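You operate a simulated robot arm through the tools that you are given. There is no shell and no other tool.

Carry out the task below with a simulated robot arm. There is one attempt and no reset: what you move stays moved.

Task
Fetch the green pad and set it on the second shelf from the bottom of the tall rack. Then fetch the white marker and set it in the yellow bin. Then take the blue gauge and put it on the top of the long processor. Then put the batten on the top of the pump unit. Then close the side door. Then take the gear on the top of the long processor and put it away on the top of the grey parts trolley. Then take the driver with the green stripe and leave it on the job plate on the top of the long processor. Then open the louvred cabinet door. Do these in the order given.

It is judged by the outcome, as a careful person would: the job done as asked, and still so three seconds after it is handed in. It fails if anything else is knocked over, pushed out of place, dropped, spilled or broken.

Robot
A 7-joint arm with a two-finger parallel gripper on a trunk, on a base that drives. Base frame: it is fixed to the floor where the robot stands at the start and does not move with it; the origin is under the middle of the robot, x ahead of it, y to its left, z up. Units: mm, rad, N and s.
With the tool pointing down near the work surface it reaches from about 100 to 460 mm from the robot's upright axis, wherever it stands. Its first joint turns from -2.897 to 2.897 rad. Places, roughly: batten (16x3x3 cm) [0, 2700, 900]; blue gauge [250, 2750, 1000]; driver with the green stripe (22x8x22 cm) [700, 4400, 1100]; gear [500, 4000, 1000]; green pad (6x9x4 cm) [2000, 1300, 300]; job plate [500, 4000, 1000]; louvred cabinet door [-100, 9600, 400]; second shelf of the tall rack [1300, -1400, 600]; side door [-100, 3500, 800]; top of the grey parts trolley [-3100, -2300, 800]; top of the long processor [900, 4100, 1000]; top of the pump unit (24x24 cm) [2180, 1320, 1040]; white marker (3x3x14 cm) [1500, 2500, 1700]; yellow bin (17x22x9 cm) [-2000, 2300, 200]. Payload 1.57 kg.
The TCP is the grasp point between the finger pads, 30 mm short of the fingertips. In the tool frame z runs along the fingers and y along their closing line. The gripper opens to 80 mm. The fingers are 17 mm wide and 12 mm thick; the gripper's body (40 by 82 mm) begins 80 mm behind the TCP.
Orientation is told as [roll, pitch, yaw] about the base's x, y, z axes, in that order, counted from this pose: with the fingers straight down and closing along the base's y, the tool's x points along the base's -x, its y along +y and its z along -z.

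Tools
- The arm moves only by the tool move_arm. Its argument "moves" is a list of rows, each a list of 3 entries, a list of its own where there are three numbers: the turn, a rotation vector about the tool's x, y, z in rad, then the shift along the tool's x, y, z in mm, then the finger opening in mm, from 0 to 80. In form: [[[ax, ay, az], [x, y, z], claw], ...]. A call has 1 to 20 rows; each row is the pose to reach, as a shift and turn from the pose commanded when the call began, along the tool's axes at that moment. Each row takes 0.2 s and may step no farther than 50 mm and 0.15 rad from the row before; otherwise, or with a gripper value out of range, the whole call is refused. A pose out of reach is approached as far as the arm can. The call stops where the force on the tool passes 40 N (or 10 N more than at its start, if that is more) or the arm is blocked; 0.2 s more then pass. The fingers move at their own pace (about 72 mm/s each) and stop on an object; they squeeze with about 36 N. The grip force told is the motor's: it shows also when the fingers shut on nothing. Time passes only in rows, and 0.2 s behind the last, so rows that repeat a pose let the fingers close. It gives the time, the measured TCP pose, the force on the tool (base axes), the opening and the grip force at its end, in the units of the frame above (readings bear some noise), with the torque about the TCP (base axes, N m) and any sound that the robot's microphone picked up.
- Cameras (640 x 400 px; columns grow to the right, rows downward): "scene" is now at [253.3, -6.2, 1199.6]; the picture's right is [-0.07, -1.00, 0.00], its down [-0.67, 0.05, -0.74] and it looks along [0.74, -0.05, -0.67] (base axes); focal length 218 px, centre (320, 200). "wrist" rides on the gripper at [72, -7, -122] in the tool frame; the picture's right is [0.09, 1.00, 0.00], its down [-0.84, 0.08, -0.54] and it looks along [-0.54, 0.05, 0.84] (tool axes); focal length 238 px, centre (320, 200). There is no depth. A picture from a camera that has moved, and an enlarged one, comes with that camera's place and axes in the base frame and with its lens.
- snapshot(camera): a new picture of that camera. The clock stands still meanwhile.
- slide_trunk(by): slides the trunk up (or, below 0, down) by that many mm; the arm and the scene camera ride with it, the base frame stays. It gives what a move gives, with no picture.
- drive_base(legs): drives the robot by 1 to 6 legs, each [ahead, left, turn to the left] in mm, mm and rad, along the robot's own axes; the way and the turn of a leg run together, so that a leg with both is an arc; at most 1500 mm and 3.142 rad a leg. The arm and the cameras ride along, it lands a little off, and it stops where it bumps. It gives what a move gives.
- pan_tilt(pan, tilt): turns the head with the scene camera to pan (to the left, within 1.501 rad either way) and tilt (down, from -0.506 to 1.204), counted from straight ahead of the robot. It gives what a move gives.
- zoom(camera, box): a new picture of the part [left, top, right, bottom] of that camera's present view, enlarged. The clock stands still meanwhile.
- hand_in(): hands the job in; it is judged then, once.

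Nothing tells you exact positions but the pictures and the camera data. Unless the task says otherwise, let go and move clear before handing in.

The tools are called after "Call:" by a JSON object that holds its "name" and its "arguments". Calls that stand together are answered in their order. move_arm: Moves the arm, as the interface text tells. Its arguments: {"type":"object","properties":{"moves":{"type":"array"}},"required":["moves"]} The other tools are called the same way: slide_trunk (by) slides the trunk up or down; drive_base (legs) drives the base; pan_tilt (pan, tilt) turns the head that bears the scene camera; snapshot (camera) takes a picture; zoom (camera, box) takes an enlarged picture of a part of a camera's view; hand_in () hands the job in.

At the start:

```text
time: 0.0
tool_pos: [360.8, 37.8, 614.8]
tcp_rot: [0.002, 0.0, 0.0]
force: [-0.1, 0.8, 0.5]
ft_torque: [0.03, 0.0, -0.01]
opening: 79.8
grip_force: 0.2
trunk travel left (down, up): [-427.0, 563.0]
robot x, y, heading: [0.8, 0.2, -0.004]
head pan, tilt: [-0.07, 0.731]
```

scene: 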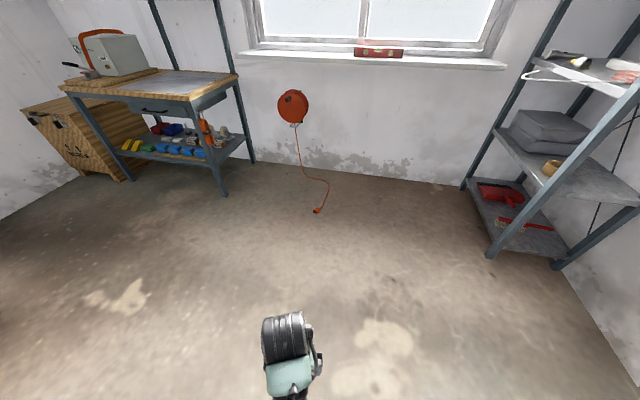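
wrist: 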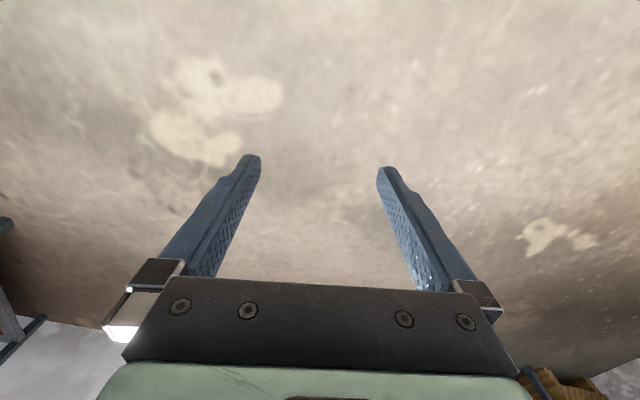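

I see a workbench ahead-left with coloured things on its lower shelf, a tall rack ahead-right and a window. I'll look around with the head before moving.

Call:
{"name": "zoom", "arguments": {"camera": "scene", "box": [40, 80, 260, 220]}}

Call:
{"name": "zoom", "arguments": {"camera": "scene", "box": [440, 20, 640, 280]}}

```text
2.86 times, centred on (150, 150) of scene
camera zoom: at [253.3, -6.2, 1199.6], right [-0.07, -1.0, 0.0], down [-0.67, 0.05, -0.74], along [0.74, -0.05, -0.67], focal length 624 px, centre (806, 343)
```

zoom: 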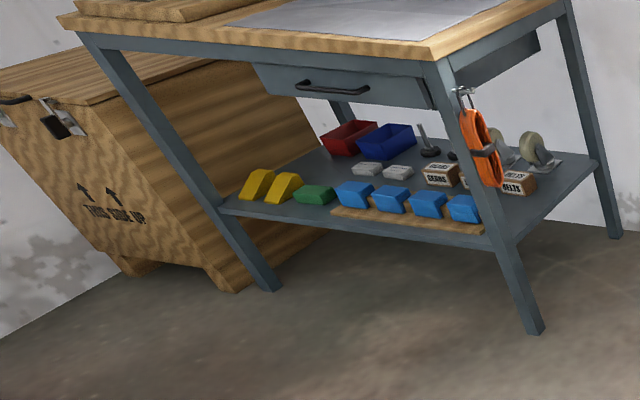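

```text
1.54 times, centred on (540, 150) of scene
camera zoom: at [253.3, -6.2, 1199.6], right [-0.07, -1.0, 0.0], down [-0.67, 0.05, -0.74], along [0.74, -0.05, -0.67], focal length 336 px, centre (-18, 277)
```

zoom: 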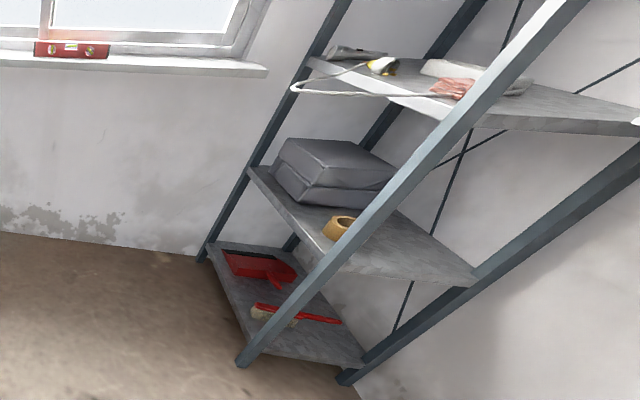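

The green pad is on the bench's lower shelf between yellow and blue blocks, and the rack's second shelf carries grey cushions and tape. I'll pan around to see the rest.

Call:
{"name": "pan_tilt", "arguments": {"pan": 1.4, "tilt": 0.3}}

Call:
{"name": "snapshot", "arguments": {"camera": "scene"}}

Call:
{"name": "pan_tilt", "arguments": {"pan": 0.5, "tilt": 0.3}}

Call:
{"name": "snapshot", "arguments": {"camera": "scene"}}

Call:
{"name": "pan_tilt", "arguments": {"pan": -0.8, "tilt": 0.3}}

Call:
{"name": "snapshot", "arguments": {"camera": "scene"}}

Call:
{"name": "pan_tilt", "arguments": {"pan": -1.5, "tilt": 0.4}}

Call:
{"name": "snapshot", "arguments": {"camera": "scene"}}

```text
time: 1.6
tool_pos: [360.6, 35.7, 616.5]
tcp_rot: [-0.001, 0.002, 0.0]
force: [0.3, 0.3, 0.0]
ft_torque: [0.0, 0.02, 0.03]
opening: 80.1
grip_force: 0.1
trunk travel left (down, up): [-427.0, 563.0]
robot x, y, heading: [-2.1, 4.5, -0.001]
head pan, tilt: [1.4, 0.3]
```

```text
taken
camera scene: at [185.8, 91.6, 1238.3], right [0.99, -0.17, 0.0], down [-0.05, -0.29, -0.96], along [0.16, 0.94, -0.3], focal length 218 px, centre (320, 200)
```

scene: 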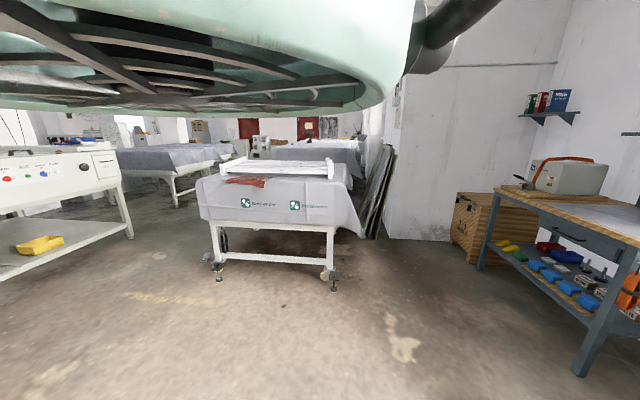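

```text
time: 2.8
tool_pos: [360.9, 37.8, 615.2]
tcp_rot: [0.0, -0.002, -0.001]
force: [0.6, 0.3, 0.0]
ft_torque: [0.0, -0.05, 0.0]
opening: 79.8
grip_force: 0.0
trunk travel left (down, up): [-427.0, 563.0]
robot x, y, heading: [2.6, 2.8, -0.003]
head pan, tilt: [0.499, 0.3]
```

```text
taken
camera scene: at [251.7, 44.4, 1238.4], right [0.48, -0.88, 0.0], down [-0.26, -0.14, -0.96], along [0.84, 0.46, -0.3], focal length 218 px, centre (320, 200)
```

scene: 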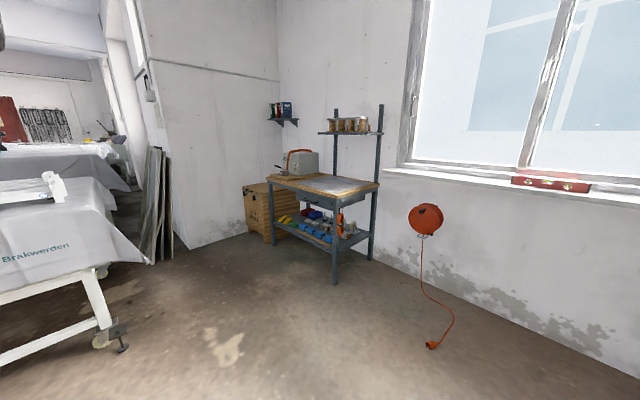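

```text
time: 4.2
tool_pos: [360.8, 36.5, 615.5]
tcp_rot: [0.0, -0.001, -0.002]
force: [-0.8, -0.4, 0.5]
ft_torque: [0.01, 0.02, -0.03]
opening: 80.1
grip_force: 0.1
trunk travel left (down, up): [-427.0, 563.0]
robot x, y, heading: [4.9, 1.9, 0.003]
head pan, tilt: [-0.799, 0.3]
```

```text
taken
camera scene: at [234.9, -67.3, 1238.4], right [-0.72, -0.7, 0.0], down [-0.21, 0.21, -0.96], along [0.67, -0.68, -0.3], focal length 218 px, centre (320, 200)
```

scene: 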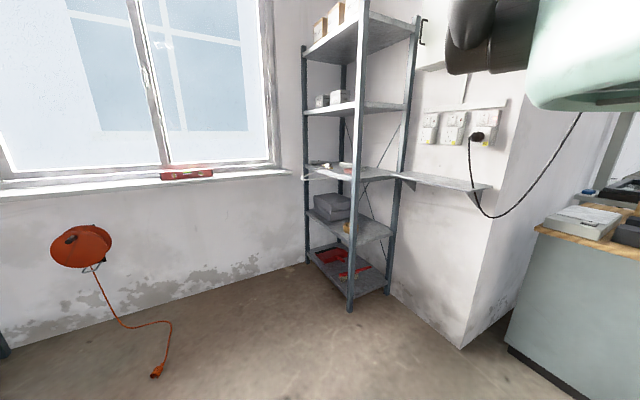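

```text
time: 5.3
tool_pos: [361.5, 36.4, 616.1]
tcp_rot: [0.0, 0.002, 0.0]
force: [-0.5, -0.6, 0.4]
ft_torque: [0.0, 0.01, 0.0]
opening: 79.9
grip_force: 0.1
trunk travel left (down, up): [-427.0, 563.0]
robot x, y, heading: [1.8, 1.1, -0.0]
head pan, tilt: [-1.499, 0.4]
```

```text
taken
camera scene: at [176.5, -92.8, 1229.1], right [-1.0, -0.07, 0.0], down [-0.03, 0.39, -0.92], along [0.07, -0.92, -0.39], focal length 218 px, centre (320, 200)
```

scene: 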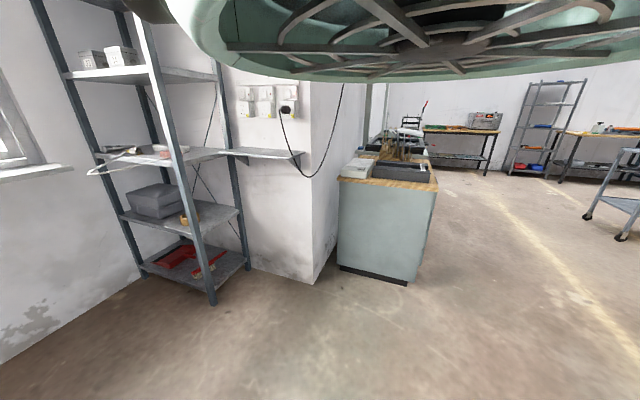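

The room is large: bench with instrument (pump unit?) ahead-left, shrouded machines to the left, a control-panel machine with the yellow bin. I'll turn the base in place to see what is behind.

Call:
{"name": "pan_tilt", "arguments": {"pan": 0.0, "tilt": 0.25}}

Call:
{"name": "drive_base", "arguments": {"legs": [[0, 0, 1.57]]}}

Call:
{"name": "snapshot", "arguments": {"camera": "scene"}}

Call:
{"name": "drive_base", "arguments": {"legs": [[0, 0, 1.57]]}}

Call:
{"name": "snapshot", "arguments": {"camera": "scene"}}

Call:
{"name": "drive_base", "arguments": {"legs": [[0, 0, 1.57]]}}

Call:
{"name": "snapshot", "arguments": {"camera": "scene"}}

```text
time: 6.9
tool_pos: [361.1, 37.6, 615.8]
tcp_rot: [0.0, 0.001, 0.0]
force: [0.0, 0.4, 0.2]
ft_torque: [-0.01, -0.02, 0.01]
opening: 79.8
grip_force: 0.1
trunk travel left (down, up): [-427.0, 563.0]
robot x, y, heading: [-2.0, 0.7, 0.002]
head pan, tilt: [0.0, 0.25]
```

```text
time: 11.1
tool_pos: [-26.2, 361.3, 615.8]
tcp_rot: [-0.001, 0.0, 1.54]
force: [0.6, -0.5, 0.9]
ft_torque: [-0.01, -0.01, -0.02]
opening: 80.2
grip_force: 0.0
trunk travel left (down, up): [-427.0, 563.0]
robot x, y, heading: [-1.6, -0.3, 1.542]
head pan, tilt: [0.0, 0.25]
```

```text
taken
camera scene: at [7.9, 262.9, 1243.1], right [1.0, -0.03, 0.0], down [-0.01, -0.25, -0.97], along [0.03, 0.97, -0.25], focal length 218 px, centre (320, 200)
```

scene: 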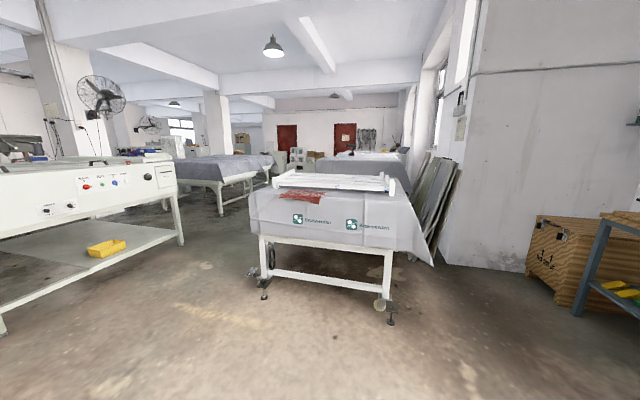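

```text
time: 15.3
tool_pos: [-362.6, -22.4, 616.3]
tcp_rot: [-0.001, 0.001, 3.099]
force: [1.0, -0.5, -0.3]
ft_torque: [0.0, 0.0, -0.02]
opening: 80.1
grip_force: 0.0
trunk travel left (down, up): [-427.0, 563.0]
robot x, y, heading: [2.9, 0.9, 3.101]
head pan, tilt: [0.0, 0.25]
```

```text
taken
camera scene: at [-263.4, 10.6, 1243.1], right [0.04, 1.0, 0.0], down [0.25, -0.01, -0.97], along [-0.97, 0.04, -0.25], focal length 218 px, centre (320, 200)
```

scene: 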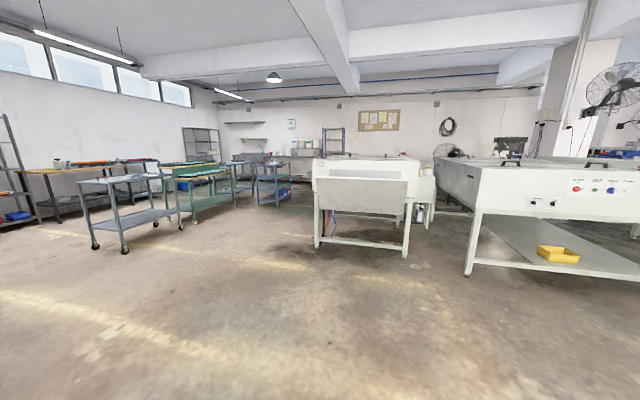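

```text
time: 19.5
tool_pos: [17.3, -362.6, 616.8]
tcp_rot: [0.001, 0.0, -1.627]
force: [0.6, -0.8, -0.4]
ft_torque: [0.0, 0.0, -0.02]
opening: 79.9
grip_force: 0.1
trunk travel left (down, up): [-427.0, 563.0]
robot x, y, heading: [-3.5, -4.5, -1.626]
head pan, tilt: [0.0, 0.25]
```

```text
taken
camera scene: at [-15.4, -263.3, 1243.1], right [-1.0, 0.06, 0.0], down [0.01, 0.25, -0.97], along [-0.06, -0.97, -0.25], focal length 218 px, centre (320, 200)
```

scene: 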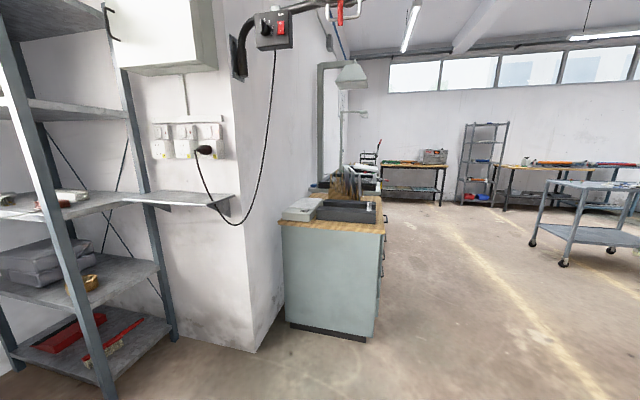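

The layout matches the given places: the grey trolley behind, bin on the lower shelf of the control-panel machine, shrouded machines ahead at y≈2700-4000. Now I drive to stand in front of the bench's left part, squarely facing it, to look at the green pad.

Call:
{"name": "drive_base", "arguments": {"legs": [[0, 0, 1.332], [0, 1000, 0], [500, 839, 0]]}}

Call:
{"name": "pan_tilt", "arguments": {"pan": 0.0, "tilt": 0.7}}

Call:
{"name": "snapshot", "arguments": {"camera": "scene"}}

Call:
{"name": "snapshot", "arguments": {"camera": "wrist"}}

```text
time: 32.5
tool_pos: [1368.3, 1517.5, 615.9]
tcp_rot: [0.001, -0.001, -0.301]
force: [-0.2, 0.3, 0.0]
ft_torque: [0.0, 0.0, 0.0]
opening: 80.0
grip_force: 0.1
trunk travel left (down, up): [-427.0, 563.0]
robot x, y, heading: [1013.0, 1591.5, -0.302]
head pan, tilt: [0.0, 0.25]
```

```text
time: 33.4
tool_pos: [1368.0, 1517.4, 615.0]
tcp_rot: [-0.001, -0.001, -0.301]
force: [-1.1, 0.2, 1.3]
ft_torque: [-0.01, -0.01, 0.0]
opening: 80.2
grip_force: 0.1
trunk travel left (down, up): [-427.0, 563.0]
robot x, y, heading: [1011.9, 1588.2, -0.302]
head pan, tilt: [0.0, 0.7]
```

```text
taken
camera scene: at [1255.5, 1512.4, 1202.3], right [-0.3, -0.95, 0.0], down [-0.61, 0.19, -0.77], along [0.73, -0.23, -0.64], focal length 218 px, centre (320, 200)
```

scene: 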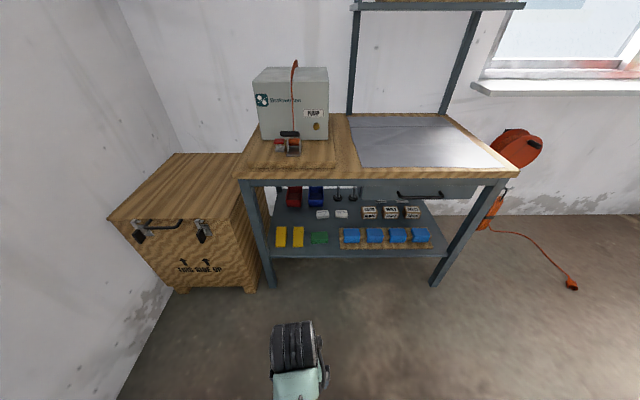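

```text
taken
camera wrist: at [1297.8, 1531.9, 737.5], right [0.21, 0.98, 0.0], down [0.82, -0.18, 0.54], along [0.53, -0.11, -0.84], focal length 238 px, centre (320, 200)
```

wrist: 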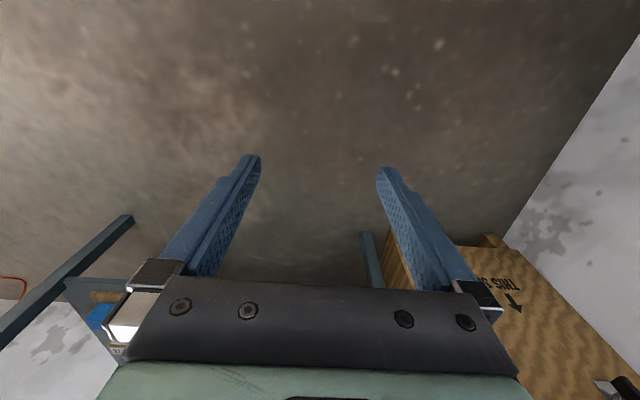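

I'm about 980 mm from the bench. Let me zoom on the shelf things and the pump unit.

Call:
{"name": "zoom", "arguments": {"camera": "scene", "box": [230, 160, 450, 300]}}

Call:
{"name": "zoom", "arguments": {"camera": "scene", "box": [220, 40, 380, 180]}}

```text
2.86 times, centred on (340, 230) of scene
camera zoom: at [1255.5, 1512.4, 1202.3], right [-0.3, -0.95, 0.0], down [-0.61, 0.19, -0.77], along [0.73, -0.23, -0.64], focal length 624 px, centre (263, 114)
```

zoom: 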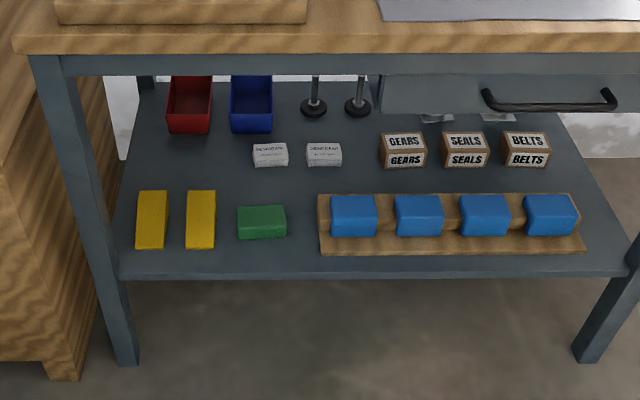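

```text
2.86 times, centred on (300, 110) of scene
camera zoom: at [1255.5, 1512.4, 1202.3], right [-0.3, -0.95, 0.0], down [-0.61, 0.19, -0.77], along [0.73, -0.23, -0.64], focal length 624 px, centre (377, 457)
```

zoom: 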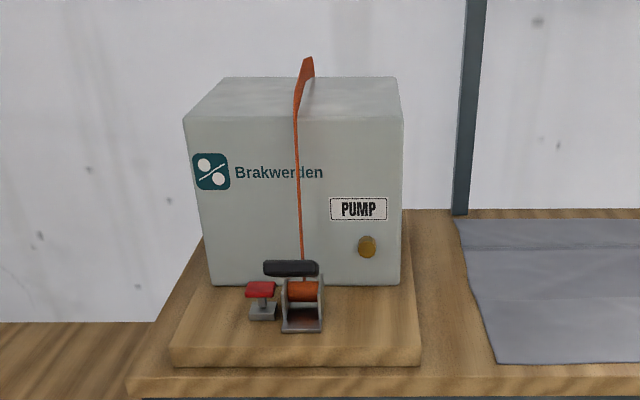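

The green pad lies with its long side left-right, so I must pinch it front-to-back with the fingers down. Let me look down at the arm itself to learn its shape before going under the bench top.

Call:
{"name": "pan_tilt", "arguments": {"pan": 0.0, "tilt": 1.2}}

Call:
{"name": "snapshot", "arguments": {"camera": "scene"}}

Call:
{"name": "pan_tilt", "arguments": {"pan": 1.2, "tilt": 1.2}}

Call:
{"name": "snapshot", "arguments": {"camera": "scene"}}

Call:
{"name": "pan_tilt", "arguments": {"pan": -1.2, "tilt": 1.2}}

Call:
{"name": "snapshot", "arguments": {"camera": "scene"}}

Call:
{"name": "pan_tilt", "arguments": {"pan": 1.5, "tilt": -0.5}}

Call:
{"name": "snapshot", "arguments": {"camera": "scene"}}

```text
time: 34.3
tool_pos: [1367.2, 1517.4, 617.1]
tcp_rot: [0.0, 0.0, -0.302]
force: [0.0, -0.7, 1.1]
ft_torque: [0.01, -0.02, -0.02]
opening: 79.8
grip_force: 0.1
trunk travel left (down, up): [-427.0, 563.0]
robot x, y, heading: [1016.7, 1588.3, -0.303]
head pan, tilt: [0.0, 1.201]
```

```text
taken
camera scene: at [1227.9, 1521.0, 1166.3], right [-0.3, -0.95, 0.0], down [-0.89, 0.28, -0.36], along [0.35, -0.11, -0.93], focal length 218 px, centre (320, 200)
```

scene: 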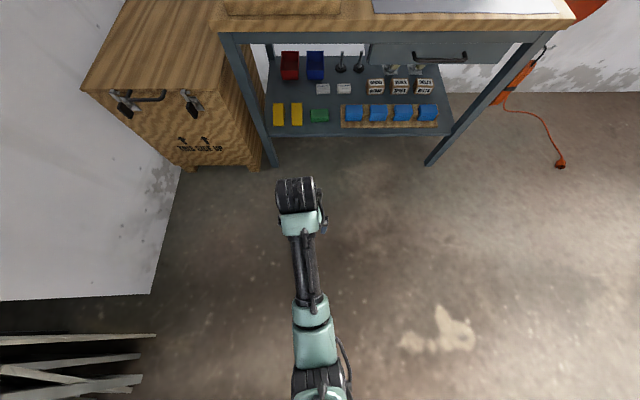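

```text
time: 35.7
tool_pos: [1367.3, 1517.2, 615.3]
tcp_rot: [0.001, 0.001, -0.301]
force: [0.0, -0.4, 0.0]
ft_torque: [-0.03, 0.01, 0.03]
opening: 80.1
grip_force: 0.0
trunk travel left (down, up): [-427.0, 563.0]
robot x, y, heading: [1013.7, 1585.4, -0.296]
head pan, tilt: [1.201, 1.201]
```

```text
taken
camera scene: at [1209.3, 1581.4, 1166.3], right [0.78, -0.62, 0.0], down [-0.58, -0.73, -0.36], along [0.23, 0.28, -0.93], focal length 218 px, centre (320, 200)
```

scene: 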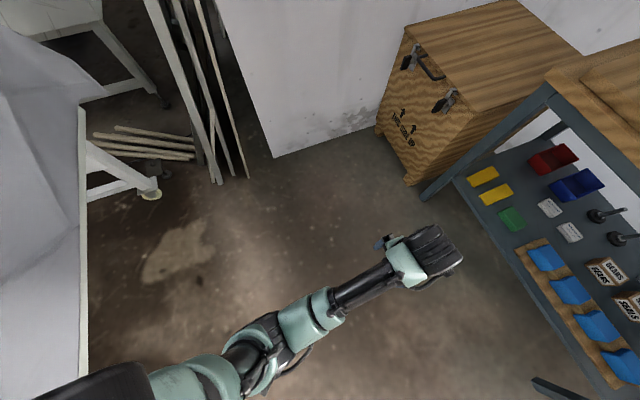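

```text
time: 37.9
tool_pos: [1368.1, 1516.8, 616.1]
tcp_rot: [0.0, 0.0, -0.303]
force: [0.0, 0.1, 0.4]
ft_torque: [-0.05, -0.05, -0.01]
opening: 80.2
grip_force: 0.1
trunk travel left (down, up): [-427.0, 563.0]
robot x, y, heading: [1012.1, 1586.4, -0.302]
head pan, tilt: [-1.201, 1.201]
```

```text
taken
camera scene: at [1178.2, 1481.9, 1166.3], right [-1.0, -0.07, 0.0], down [-0.06, 0.93, -0.36], along [0.02, -0.36, -0.93], focal length 218 px, centre (320, 200)
```

scene: 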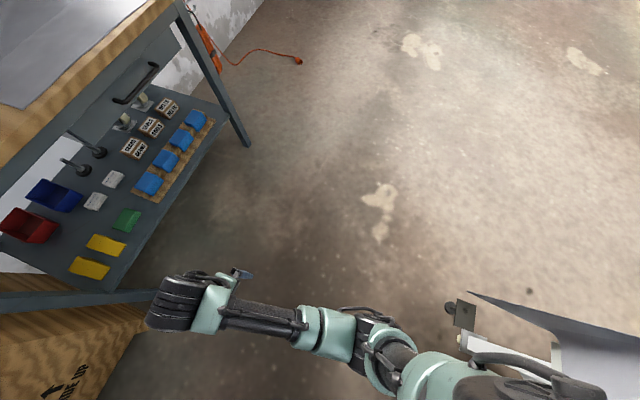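

```text
time: 40.3
tool_pos: [1368.2, 1516.5, 615.4]
tcp_rot: [-0.002, 0.002, -0.302]
force: [-0.5, 0.5, 0.1]
ft_torque: [0.0, -0.04, -0.01]
opening: 79.7
grip_force: 0.0
trunk travel left (down, up): [-427.0, 563.0]
robot x, y, heading: [1012.1, 1587.8, -0.302]
head pan, tilt: [1.499, -0.499]
```

```text
taken
camera scene: at [1198.9, 1600.1, 1306.1], right [0.93, -0.37, 0.0], down [0.17, 0.45, -0.88], along [0.32, 0.82, 0.48], focal length 218 px, centre (320, 200)
```

scene: 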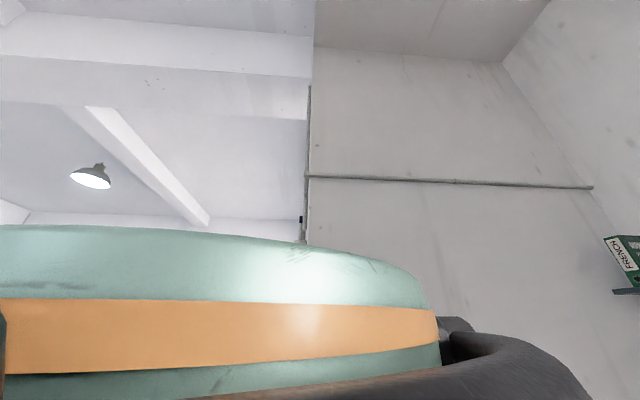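

The arm runs forward nearly level from a low shoulder, with the hand hanging down, which suits reaching under the bench. Let me look closer at the robot's own base area.

Call:
{"name": "pan_tilt", "arguments": {"pan": 0.0, "tilt": 1.204}}

Call:
{"name": "zoom", "arguments": {"camera": "scene", "box": [200, 200, 460, 400]}}

Call:
{"name": "pan_tilt", "arguments": {"pan": -1.5, "tilt": 1.204}}

Call:
{"name": "snapshot", "arguments": {"camera": "scene"}}

Call:
{"name": "pan_tilt", "arguments": {"pan": 1.5, "tilt": 1.204}}

Call:
{"name": "snapshot", "arguments": {"camera": "scene"}}

```text
time: 42.0
tool_pos: [1368.4, 1516.5, 616.5]
tcp_rot: [0.0, 0.0, -0.302]
force: [-0.1, 0.1, -0.6]
ft_torque: [0.03, 0.0, -0.01]
opening: 79.9
grip_force: 0.1
trunk travel left (down, up): [-427.0, 563.0]
robot x, y, heading: [1013.2, 1591.1, -0.305]
head pan, tilt: [0.0, 1.201]
```

```text
2.00 times, centred on (330, 300) of scene
camera zoom: at [1227.8, 1521.1, 1166.3], right [-0.3, -0.95, 0.0], down [-0.89, 0.28, -0.36], along [0.35, -0.11, -0.93], focal length 437 px, centre (300, 0)
```

zoom: 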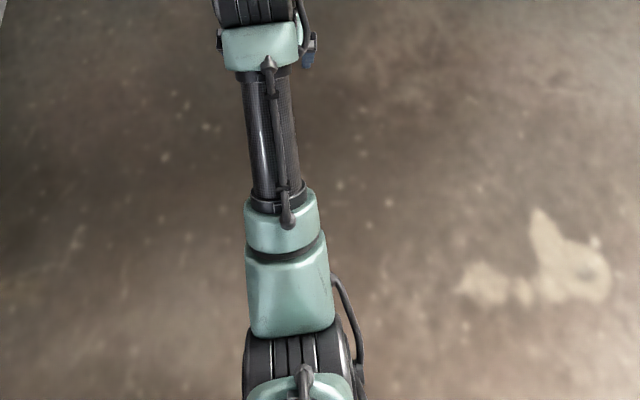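

```text
time: 43.6
tool_pos: [1367.9, 1517.5, 615.1]
tcp_rot: [0.001, -0.002, -0.301]
force: [0.2, -0.2, 0.2]
ft_torque: [-0.02, -0.01, 0.01]
opening: 79.9
grip_force: 0.1
trunk travel left (down, up): [-427.0, 563.0]
robot x, y, heading: [1013.2, 1590.8, -0.303]
head pan, tilt: [-1.499, 1.201]
```

```text
taken
camera scene: at [1161.7, 1483.3, 1166.3], right [-0.97, 0.23, 0.0], down [0.21, 0.91, -0.36], along [-0.08, -0.35, -0.93], focal length 218 px, centre (320, 200)
```

scene: 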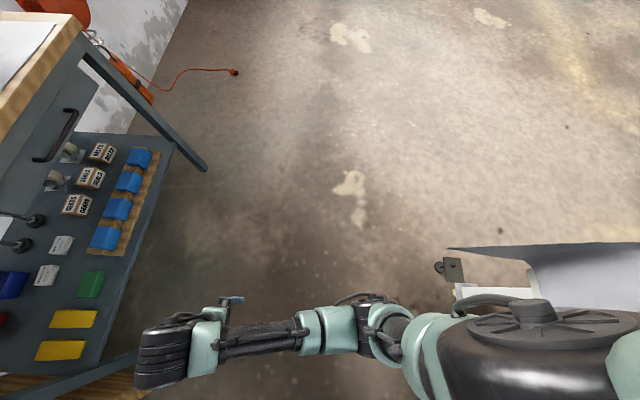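

```text
time: 46.2
tool_pos: [1368.0, 1517.3, 616.5]
tcp_rot: [-0.001, 0.001, -0.302]
force: [0.6, 1.0, -0.1]
ft_torque: [0.02, 0.02, 0.03]
opening: 80.0
grip_force: 0.0
trunk travel left (down, up): [-427.0, 563.0]
robot x, y, heading: [1014.3, 1590.0, -0.296]
head pan, tilt: [1.499, 1.201]
```

```text
taken
camera scene: at [1194.9, 1589.7, 1166.3], right [0.93, -0.37, 0.0], down [-0.34, -0.87, -0.36], along [0.13, 0.34, -0.93], focal length 218 px, centre (320, 200)
```

scene: 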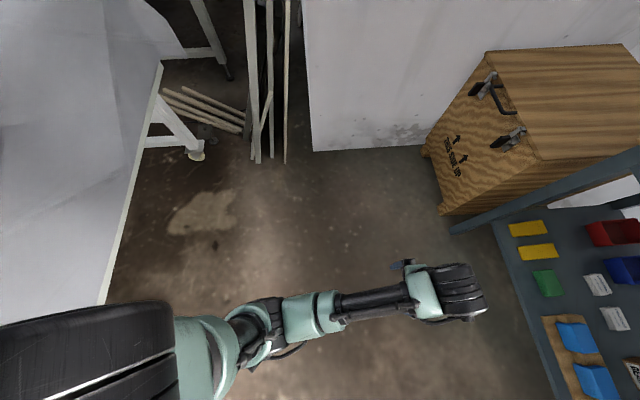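

The robot is a narrow column with the arm level in front. I'll turn the hand 90° so the fingers close front-to-back, and lower the trunk so that the arm will pass beneath the bench top.

Call:
{"name": "move_arm", "arguments": {"moves": [[[0, 0, -0.14], [0, 0, 0], 80], [[0, 0, -0.28], [0, 0, 0], 80], [[0, 0, -0.42], [0, 0, 0], 80], [[0, 0, -0.56], [0, 0, 0], 80], [[0, 0, -0.7], [0, 0, 0], 80], [[0, 0, -0.84], [0, 0, 0], 80], [[0, 0, -0.98], [0, 0, 0], 80], [[0, 0, -1.12], [0, 0, 0], 80], [[0, 0, -1.26], [0, 0, 0], 80], [[0, 0, -1.4], [0, 0, 0], 80], [[0, 0, -1.5], [0, 0, 0], 80], [[0, 0, -1.571], [0, 0, 0], 80]]}}

Call:
{"name": "slide_trunk", "arguments": {"by": -215}}

Call:
{"name": "pan_tilt", "arguments": {"pan": 0.0, "tilt": 0.6}}

Call:
{"name": "snapshot", "arguments": {"camera": "scene"}}

Call:
{"name": "snapshot", "arguments": {"camera": "wrist"}}

```text
time: 48.8
tool_pos: [1368.3, 1517.7, 615.7]
tcp_rot: [-0.002, 0.0, 1.27]
force: [0.1, 0.5, 0.0]
ft_torque: [-0.04, 0.01, -0.01]
opening: 79.9
grip_force: 0.0
trunk travel left (down, up): [-427.0, 563.0]
robot x, y, heading: [1007.6, 1586.4, -0.301]
head pan, tilt: [1.499, 1.201]
```

```text
time: 51.1
tool_pos: [1368.2, 1517.1, 401.2]
tcp_rot: [0.0, -0.001, 1.268]
force: [0.1, 0.7, -0.3]
ft_torque: [-0.02, 0.01, -0.02]
opening: 79.9
grip_force: 0.0
trunk travel left (down, up): [-212.0, 778.0]
robot x, y, heading: [1014.6, 1585.6, -0.3]
head pan, tilt: [1.499, 1.201]
```

```text
time: 52.7
tool_pos: [1368.1, 1516.5, 400.4]
tcp_rot: [0.0, 0.0, 1.27]
force: [0.7, -0.6, 0.0]
ft_torque: [-0.01, 0.01, 0.03]
opening: 79.7
grip_force: 0.0
trunk travel left (down, up): [-212.0, 778.0]
robot x, y, heading: [1013.4, 1588.5, -0.303]
head pan, tilt: [0.0, 0.6]
```

```text
taken
camera scene: at [1258.8, 1511.5, 995.8], right [-0.3, -0.95, 0.0], down [-0.54, 0.17, -0.82], along [0.79, -0.25, -0.57], focal length 218 px, centre (320, 200)
```

scene: 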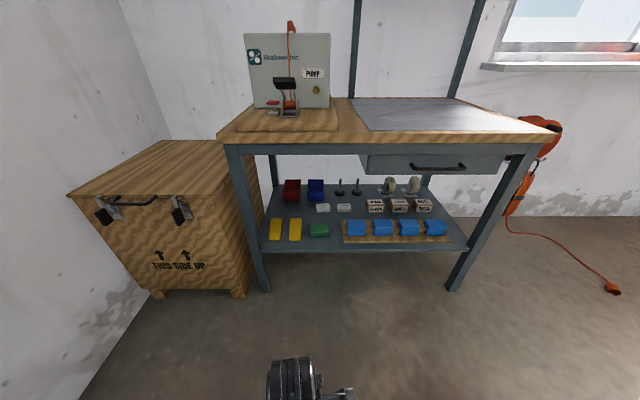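

```text
taken
camera wrist: at [1353.2, 1446.2, 522.3], right [-0.98, 0.21, 0.0], down [0.18, 0.82, 0.54], along [0.11, 0.53, -0.84], focal length 238 px, centre (320, 200)
```

wrist: 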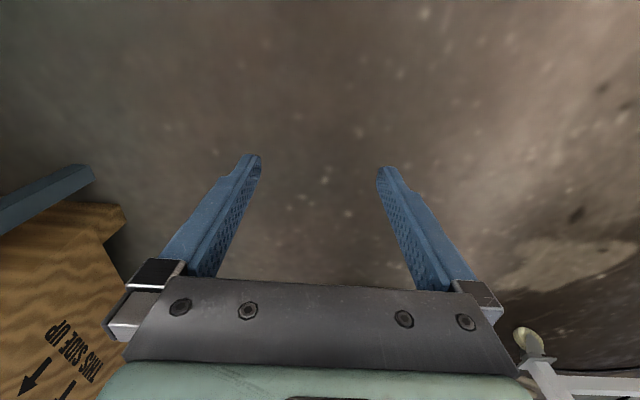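

Hand turned and lowered to z=400. Let me measure pad, shelf and bench top precisely from this view.

Call:
{"name": "zoom", "arguments": {"camera": "scene", "box": [260, 160, 380, 260]}}

Call:
{"name": "zoom", "arguments": {"camera": "scene", "box": [210, 110, 370, 210]}}

```text
4.00 times, centred on (320, 210) of scene
camera zoom: at [1258.8, 1511.5, 995.8], right [-0.3, -0.95, 0.0], down [-0.54, 0.17, -0.82], along [0.79, -0.25, -0.57], focal length 874 px, centre (320, 160)
```

zoom: 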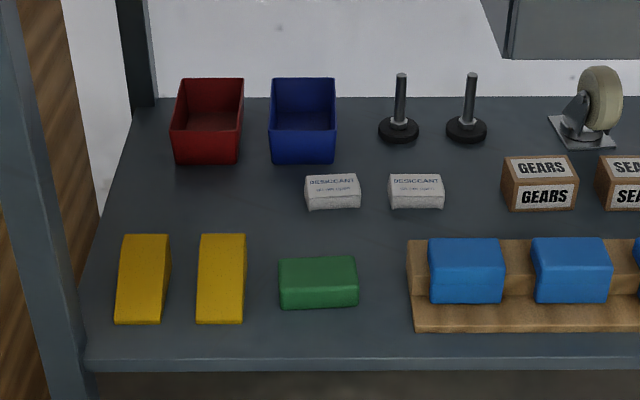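

```text
4.00 times, centred on (290, 160) of scene
camera zoom: at [1258.8, 1511.5, 995.8], right [-0.3, -0.95, 0.0], down [-0.54, 0.17, -0.82], along [0.79, -0.25, -0.57], focal length 874 px, centre (440, 360)
```

zoom: 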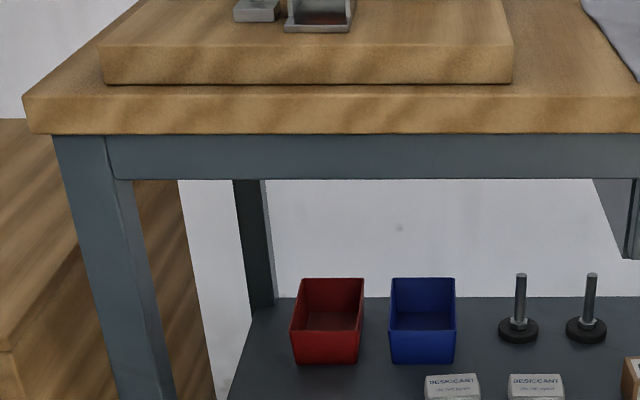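

Shelf top is about z≈305, bench apron bottom about z≈727, pad about 1006 mm ahead of the robot and 40 mm right of the tool. I'll raise slightly and drive closer, then re-measure.

Call:
{"name": "slide_trunk", "arguments": {"by": 40}}

Call:
{"name": "drive_base", "arguments": {"legs": [[430, -40, 0]]}}

Call:
{"name": "pan_tilt", "arguments": {"pan": 0.0, "tilt": 0.9}}

Call:
{"name": "snapshot", "arguments": {"camera": "scene"}}

Call:
{"name": "snapshot", "arguments": {"camera": "wrist"}}

```text
time: 53.6
tool_pos: [1368.5, 1516.4, 440.9]
tcp_rot: [-0.001, 0.0, 1.271]
force: [1.4, -0.3, 0.0]
ft_torque: [-0.02, 0.01, 0.02]
opening: 80.3
grip_force: 0.0
trunk travel left (down, up): [-252.0, 738.0]
robot x, y, heading: [1015.9, 1590.1, -0.3]
head pan, tilt: [0.0, 0.6]
```

```text
time: 56.2
tool_pos: [1762.6, 1349.0, 441.1]
tcp_rot: [0.0, 0.001, 1.263]
force: [-0.5, 0.0, -0.2]
ft_torque: [0.0, 0.01, 0.02]
opening: 79.8
grip_force: 0.1
trunk travel left (down, up): [-252.0, 738.0]
robot x, y, heading: [1404.9, 1422.4, -0.308]
head pan, tilt: [0.0, 0.6]
```

```text
time: 57.0
tool_pos: [1763.0, 1349.5, 440.1]
tcp_rot: [0.001, 0.001, 1.263]
force: [0.7, 0.4, 0.7]
ft_torque: [0.03, 0.0, 0.0]
opening: 79.9
grip_force: 0.1
trunk travel left (down, up): [-252.0, 738.0]
robot x, y, heading: [1409.0, 1421.4, -0.305]
head pan, tilt: [0.0, 0.901]
```

```text
taken
camera scene: at [1640.6, 1347.7, 1011.1], right [-0.3, -0.95, 0.0], down [-0.75, 0.24, -0.62], along [0.59, -0.19, -0.78], focal length 218 px, centre (320, 200)
```

scene: 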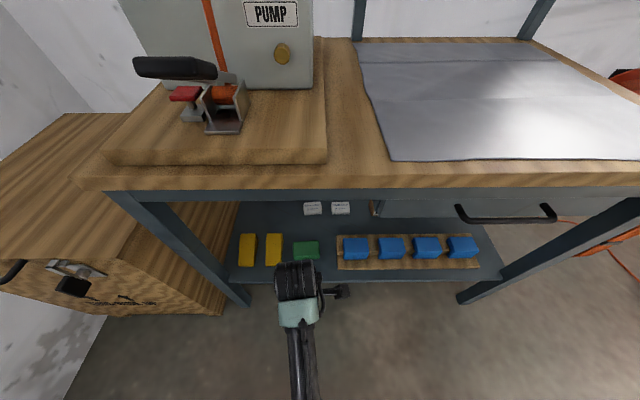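

```text
taken
camera wrist: at [1746.9, 1278.2, 562.3], right [-0.98, 0.21, 0.0], down [0.18, 0.82, 0.54], along [0.12, 0.53, -0.84], focal length 238 px, centre (320, 200)
```

wrist: 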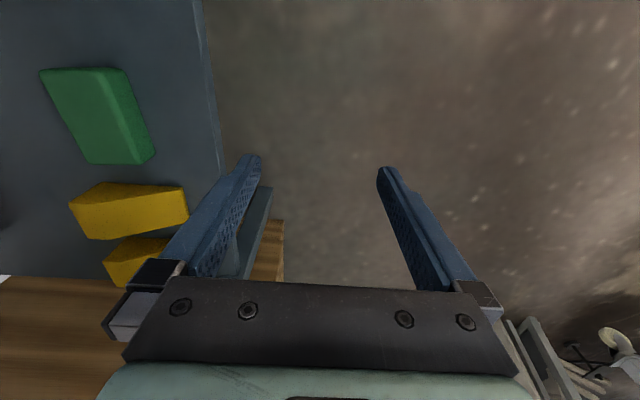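

The wrist camera sees the green pad now. Zooming on it to fix its position.

Call:
{"name": "zoom", "arguments": {"camera": "wrist", "box": [0, 0, 260, 200]}}

Call:
{"name": "zoom", "arguments": {"camera": "scene", "box": [220, 180, 380, 300]}}

```text
2.00 times, centred on (130, 100) of wrist
camera zoom: at [1746.9, 1278.2, 562.3], right [-0.98, 0.21, 0.0], down [0.18, 0.82, 0.54], along [0.12, 0.53, -0.84], focal length 477 px, centre (700, 400)
```

zoom: 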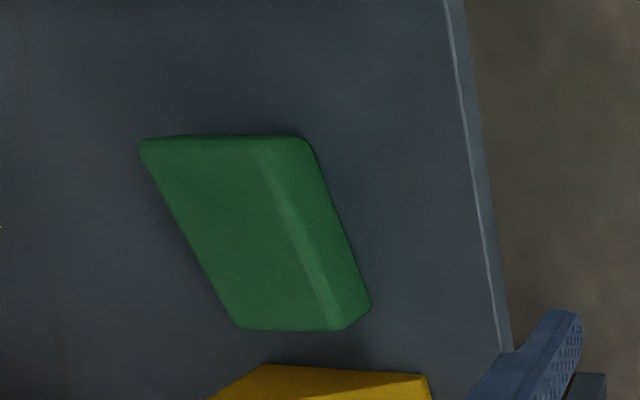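

```text
3.33 times, centred on (300, 240) of scene
camera zoom: at [1640.6, 1347.7, 1011.1], right [-0.3, -0.95, 0.0], down [-0.75, 0.24, -0.62], along [0.59, -0.19, -0.78], focal length 728 px, centre (387, 67)
```

zoom: 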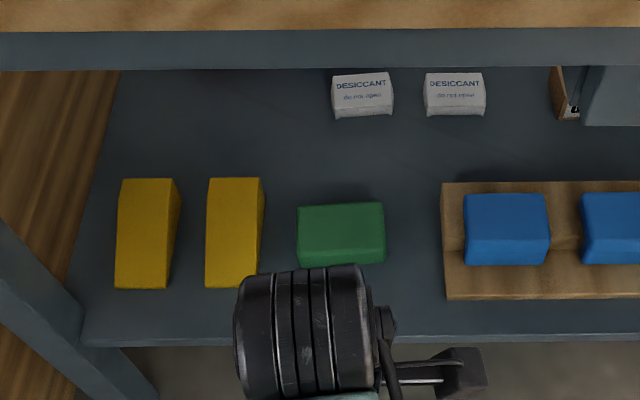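

The pad's centre is near (1972, 1290), top at about z=348. I'll drive 130 mm closer with the arm going under the bench top.

Call:
{"name": "drive_base", "arguments": {"legs": [[70, 6, 0]]}}

Call:
{"name": "drive_base", "arguments": {"legs": [[60, 0, 0]]}}

Call:
{"name": "snapshot", "arguments": {"camera": "wrist"}}

Call:
{"name": "snapshot", "arguments": {"camera": "scene"}}

```text
time: 58.0
tool_pos: [1831.7, 1334.0, 440.3]
tcp_rot: [0.0, 0.0, 1.264]
force: [0.9, 0.4, -0.5]
ft_torque: [0.0, -0.03, 0.0]
opening: 79.7
grip_force: 0.0
trunk travel left (down, up): [-252.0, 738.0]
robot x, y, heading: [1476.1, 1405.6, -0.303]
head pan, tilt: [0.0, 0.901]
```

```text
time: 59.0
tool_pos: [1886.8, 1314.5, 441.2]
tcp_rot: [0.0, 0.0, 1.263]
force: [0.3, 0.0, -0.5]
ft_torque: [0.03, -0.01, -0.01]
opening: 80.1
grip_force: 0.0
trunk travel left (down, up): [-252.0, 738.0]
robot x, y, heading: [1535.3, 1391.1, -0.306]
head pan, tilt: [0.0, 0.901]
```

```text
taken
camera wrist: at [1871.9, 1244.5, 562.4], right [-0.98, 0.21, 0.0], down [0.18, 0.82, 0.54], along [0.12, 0.53, -0.84], focal length 238 px, centre (320, 200)
```

wrist: 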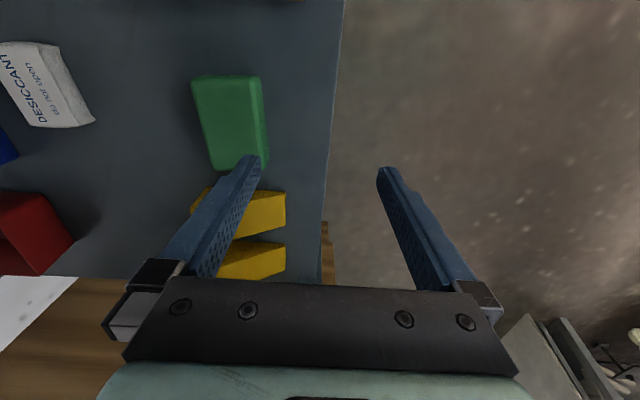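

```text
taken
camera scene: at [1765.6, 1314.1, 1011.1], right [-0.3, -0.95, 0.0], down [-0.75, 0.24, -0.62], along [0.59, -0.19, -0.78], focal length 218 px, centre (320, 200)
```

scene: 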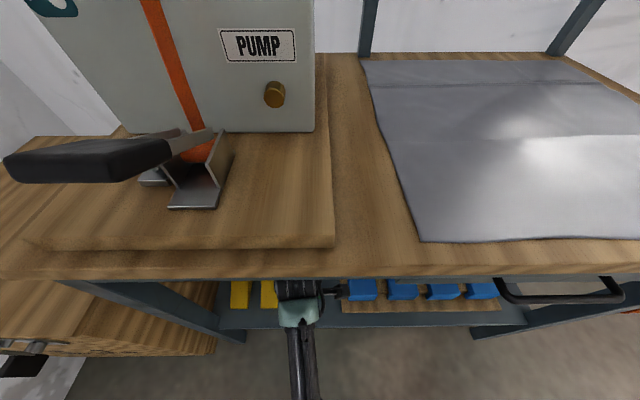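

No bump. Zooming on the pad from the wrist to refine.

Call:
{"name": "zoom", "arguments": {"camera": "wrist", "box": [160, 50, 340, 200]}}

```text
2.67 times, centred on (250, 125) of wrist
camera zoom: at [1871.9, 1244.5, 562.4], right [-0.98, 0.21, 0.0], down [0.18, 0.82, 0.54], along [0.12, 0.53, -0.84], focal length 636 px, centre (507, 400)
```

zoom: 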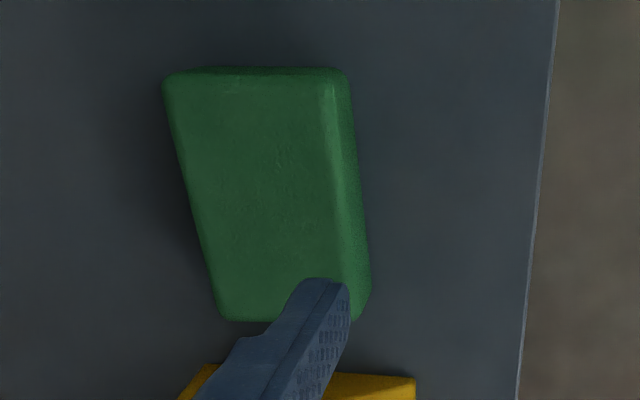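

Pad centre ≈ (1965, 1289), short axis about along the closing line. I'll move over it, turn by 0.04 rad and descend to just above the shelf.

Call:
{"name": "move_arm", "arguments": {"moves": [[[0, 0, 0], [0.2, -25, 0], 80], [[0, 0, -0.02], [0.3, -50, 0], 80], [[0, 0, -0.043], [0.5, -70, 0], 80], [[0, 0, -0.043], [0.5, -82.7, 0], 80], [[0, 0, -0.043], [0.5, -82.7, 0], 80]]}}

Call:
{"name": "snapshot", "arguments": {"camera": "wrist"}}

```text
time: 60.2
tool_pos: [1965.2, 1290.1, 441.1]
tcp_rot: [0.001, -0.001, 1.308]
force: [-0.3, -0.4, -0.7]
ft_torque: [-0.02, -0.02, -0.02]
opening: 80.0
grip_force: 0.1
trunk travel left (down, up): [-252.0, 738.0]
robot x, y, heading: [1533.5, 1389.8, -0.307]
head pan, tilt: [0.0, 0.901]
```

```text
taken
camera wrist: at [1952.7, 1218.1, 562.8], right [-0.99, 0.17, 0.0], down [0.14, 0.83, 0.54], along [0.09, 0.53, -0.84], focal length 238 px, centre (320, 200)
```

wrist: 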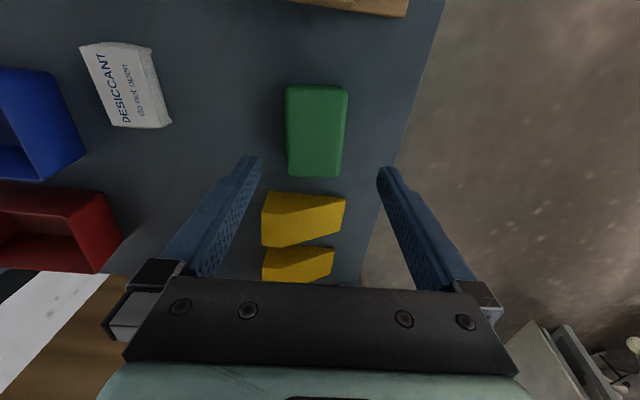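

The pad sits between the fingers. Descending.

Call:
{"name": "move_arm", "arguments": {"moves": [[[0, 0, 0], [0, 0, 25], 80], [[0, 0, 0], [0, 0, 50], 80], [[0, 0, 0], [0, 0, 70], 80], [[0, 0, 0], [0, 0, 82], 80], [[0, 0, 0], [0, 0, 90], 80], [[0, 0, 0], [0, 0, 94], 80]]}}

Call:
{"name": "snapshot", "arguments": {"camera": "wrist"}}

```text
time: 61.6
tool_pos: [1965.6, 1289.4, 346.4]
tcp_rot: [0.001, 0.001, 1.306]
force: [0.5, 0.3, 0.2]
ft_torque: [-0.02, 0.01, -0.01]
opening: 80.0
grip_force: 0.0
trunk travel left (down, up): [-252.0, 738.0]
robot x, y, heading: [1530.9, 1389.9, -0.311]
head pan, tilt: [0.0, 0.901]
```

```text
taken
camera wrist: at [1953.6, 1217.9, 468.2], right [-0.99, 0.17, 0.0], down [0.14, 0.83, 0.54], along [0.09, 0.53, -0.84], focal length 238 px, centre (320, 200)
```

wrist: 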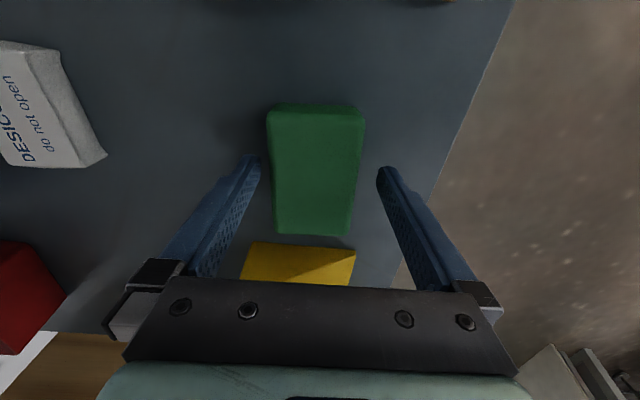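

Pad top is about level with the TCP. I'll go 6 mm lower and close.

Call:
{"name": "move_arm", "arguments": {"moves": [[[0, 0, 0], [0, 0, 3], 80], [[0, 0, 0], [0, 0, 6], 80], [[0, 0, 0], [0, 0, 6], 50], [[0, 0, 0], [0, 0, 6], 40], [[0, 0, 0], [0, 0, 6], 30], [[0, 0, 0], [0, 0, 6], 30], [[0, 0, 0], [0, 0, 6], 30]]}}

```text
time: 63.2
tool_pos: [1966.5, 1289.7, 341.1]
tcp_rot: [0.0, 0.001, 1.306]
force: [-0.4, -0.8, 0.5]
ft_torque: [0.03, -0.02, 0.02]
opening: 56.6
grip_force: 35.8
trunk travel left (down, up): [-252.0, 738.0]
robot x, y, heading: [1531.3, 1386.8, -0.306]
head pan, tilt: [0.0, 0.901]
```

Gripped (56.6 mm). Lifting 85 mm and backing out.

Call:
{"name": "move_arm", "arguments": {"moves": [[[0, 0, 0], [0, 0, -20], 30], [[0, 0, 0], [0, 0, -45], 30], [[0, 0, 0], [0, 0, -70], 30], [[0, 0, 0], [0, 0, -90], 30], [[0, 0, 0], [0, 0, -95], 30]]}}

Call:
{"name": "snapshot", "arguments": {"camera": "wrist"}}

Call:
{"name": "drive_base", "arguments": {"legs": [[-450, 0, 0]]}}

Call:
{"name": "snapshot", "arguments": {"camera": "scene"}}

```text
time: 64.4
tool_pos: [1964.7, 1290.2, 436.1]
tcp_rot: [0.001, 0.001, 1.306]
force: [-0.3, 0.0, -0.5]
ft_torque: [0.0, 0.04, 0.0]
opening: 30.1
grip_force: 0.1
trunk travel left (down, up): [-252.0, 738.0]
robot x, y, heading: [1533.2, 1386.9, -0.306]
head pan, tilt: [0.0, 0.901]
```

```text
taken
camera wrist: at [1953.1, 1219.3, 558.2], right [-0.99, 0.17, 0.0], down [0.14, 0.83, 0.54], along [0.09, 0.53, -0.84], focal length 238 px, centre (320, 200)
```

wrist: 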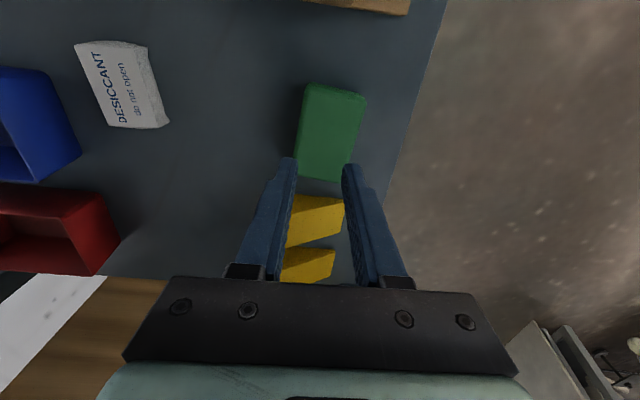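

```text
time: 67.1
tool_pos: [1538.6, 1425.8, 437.2]
tcp_rot: [-0.001, 0.001, 1.303]
force: [-0.4, 0.9, -0.1]
ft_torque: [0.02, 0.0, 0.01]
opening: 30.0
grip_force: 0.0
trunk travel left (down, up): [-252.0, 738.0]
robot x, y, heading: [1106.2, 1526.6, -0.307]
head pan, tilt: [0.0, 0.901]
```

```text
taken
camera scene: at [1337.1, 1450.1, 1011.1], right [-0.31, -0.95, 0.0], down [-0.75, 0.24, -0.62], along [0.59, -0.19, -0.78], focal length 218 px, centre (320, 200)
```

scene: 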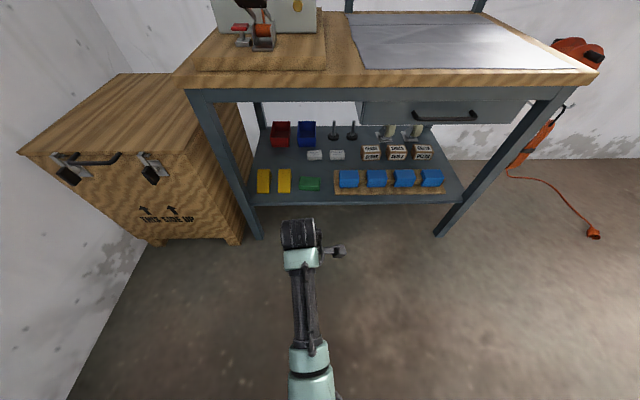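

The pad slipped out: the grip was too shallow, so the shelf is lower than I reckoned (about z≈270). The pad is still on the shelf, slightly turned; I'll open and go back, this time going lower.

Call:
{"name": "move_arm", "arguments": {"moves": [[[0, 0, 0], [0, 0, 0], 80], [[0, 0, 0], [0, 0, 0], 80], [[0, 0, 0], [0, 0, 0], 80]]}}

Call:
{"name": "drive_base", "arguments": {"legs": [[440, 0, 0]]}}

Call:
{"name": "zoom", "arguments": {"camera": "wrist", "box": [220, 40, 440, 200]}}

```text
time: 67.9
tool_pos: [1535.9, 1425.9, 436.8]
tcp_rot: [0.0, 0.0, 1.304]
force: [0.7, 1.3, -0.2]
ft_torque: [0.0, -0.03, 0.01]
opening: 80.2
grip_force: 0.2
trunk travel left (down, up): [-252.0, 738.0]
robot x, y, heading: [1104.6, 1526.1, -0.311]
head pan, tilt: [0.0, 0.901]
```

```text
time: 70.5
tool_pos: [1952.0, 1292.9, 436.6]
tcp_rot: [0.0, 0.0, 1.304]
force: [0.3, 0.3, 0.4]
ft_torque: [0.0, 0.0, -0.01]
opening: 79.9
grip_force: 0.1
trunk travel left (down, up): [-252.0, 738.0]
robot x, y, heading: [1518.3, 1392.6, -0.312]
head pan, tilt: [0.0, 0.901]
```

```text
2.50 times, centred on (330, 120) of wrist
camera zoom: at [1939.6, 1222.8, 558.0], right [-0.98, 0.17, 0.0], down [0.14, 0.83, 0.54], along [0.09, 0.53, -0.84], focal length 596 px, centre (295, 400)
```

zoom: 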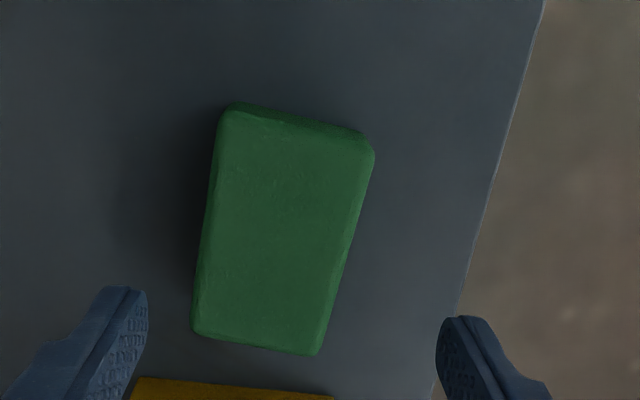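

The outline scale says the pad's top is near z≈312 and shelf near 270. I'll align over it (centre ≈ (1961,1300), turned 0.11) and then descend in steps, watching force.

Call:
{"name": "move_arm", "arguments": {"moves": [[[0, 0, 0.05], [-5, -4, 0], 80], [[0, 0, 0.111], [-9.7, -7, 0], 80], [[0, 0, 0.111], [-9.7, -7, 30], 80], [[0, 0, 0.111], [-9.7, -7, 60], 80], [[0, 0, 0.111], [-9.7, -7, 85], 80], [[0, 0, 0.111], [-9.7, -7, 85], 80]]}}

Call:
{"name": "snapshot", "arguments": {"camera": "wrist"}}

```text
time: 72.0
tool_pos: [1963.2, 1301.7, 350.6]
tcp_rot: [0.001, -0.001, 1.193]
force: [0.7, -0.2, -0.1]
ft_torque: [-0.04, 0.02, 0.01]
opening: 80.0
grip_force: 0.0
trunk travel left (down, up): [-252.0, 738.0]
robot x, y, heading: [1520.2, 1389.4, -0.31]
head pan, tilt: [0.0, 0.901]
```

```text
taken
camera wrist: at [1942.6, 1232.0, 472.1], right [-0.96, 0.28, 0.0], down [0.24, 0.81, 0.54], along [0.15, 0.52, -0.84], focal length 238 px, centre (320, 200)
```

wrist: 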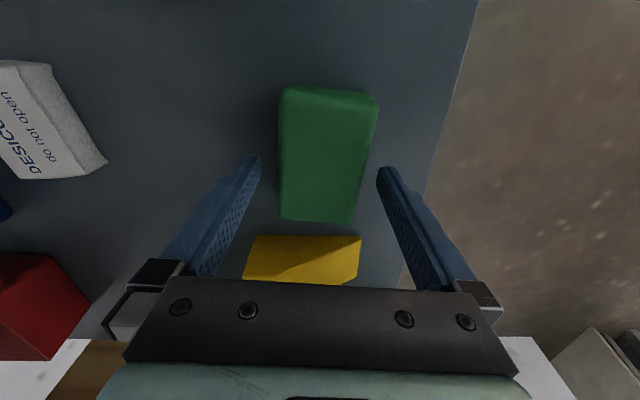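

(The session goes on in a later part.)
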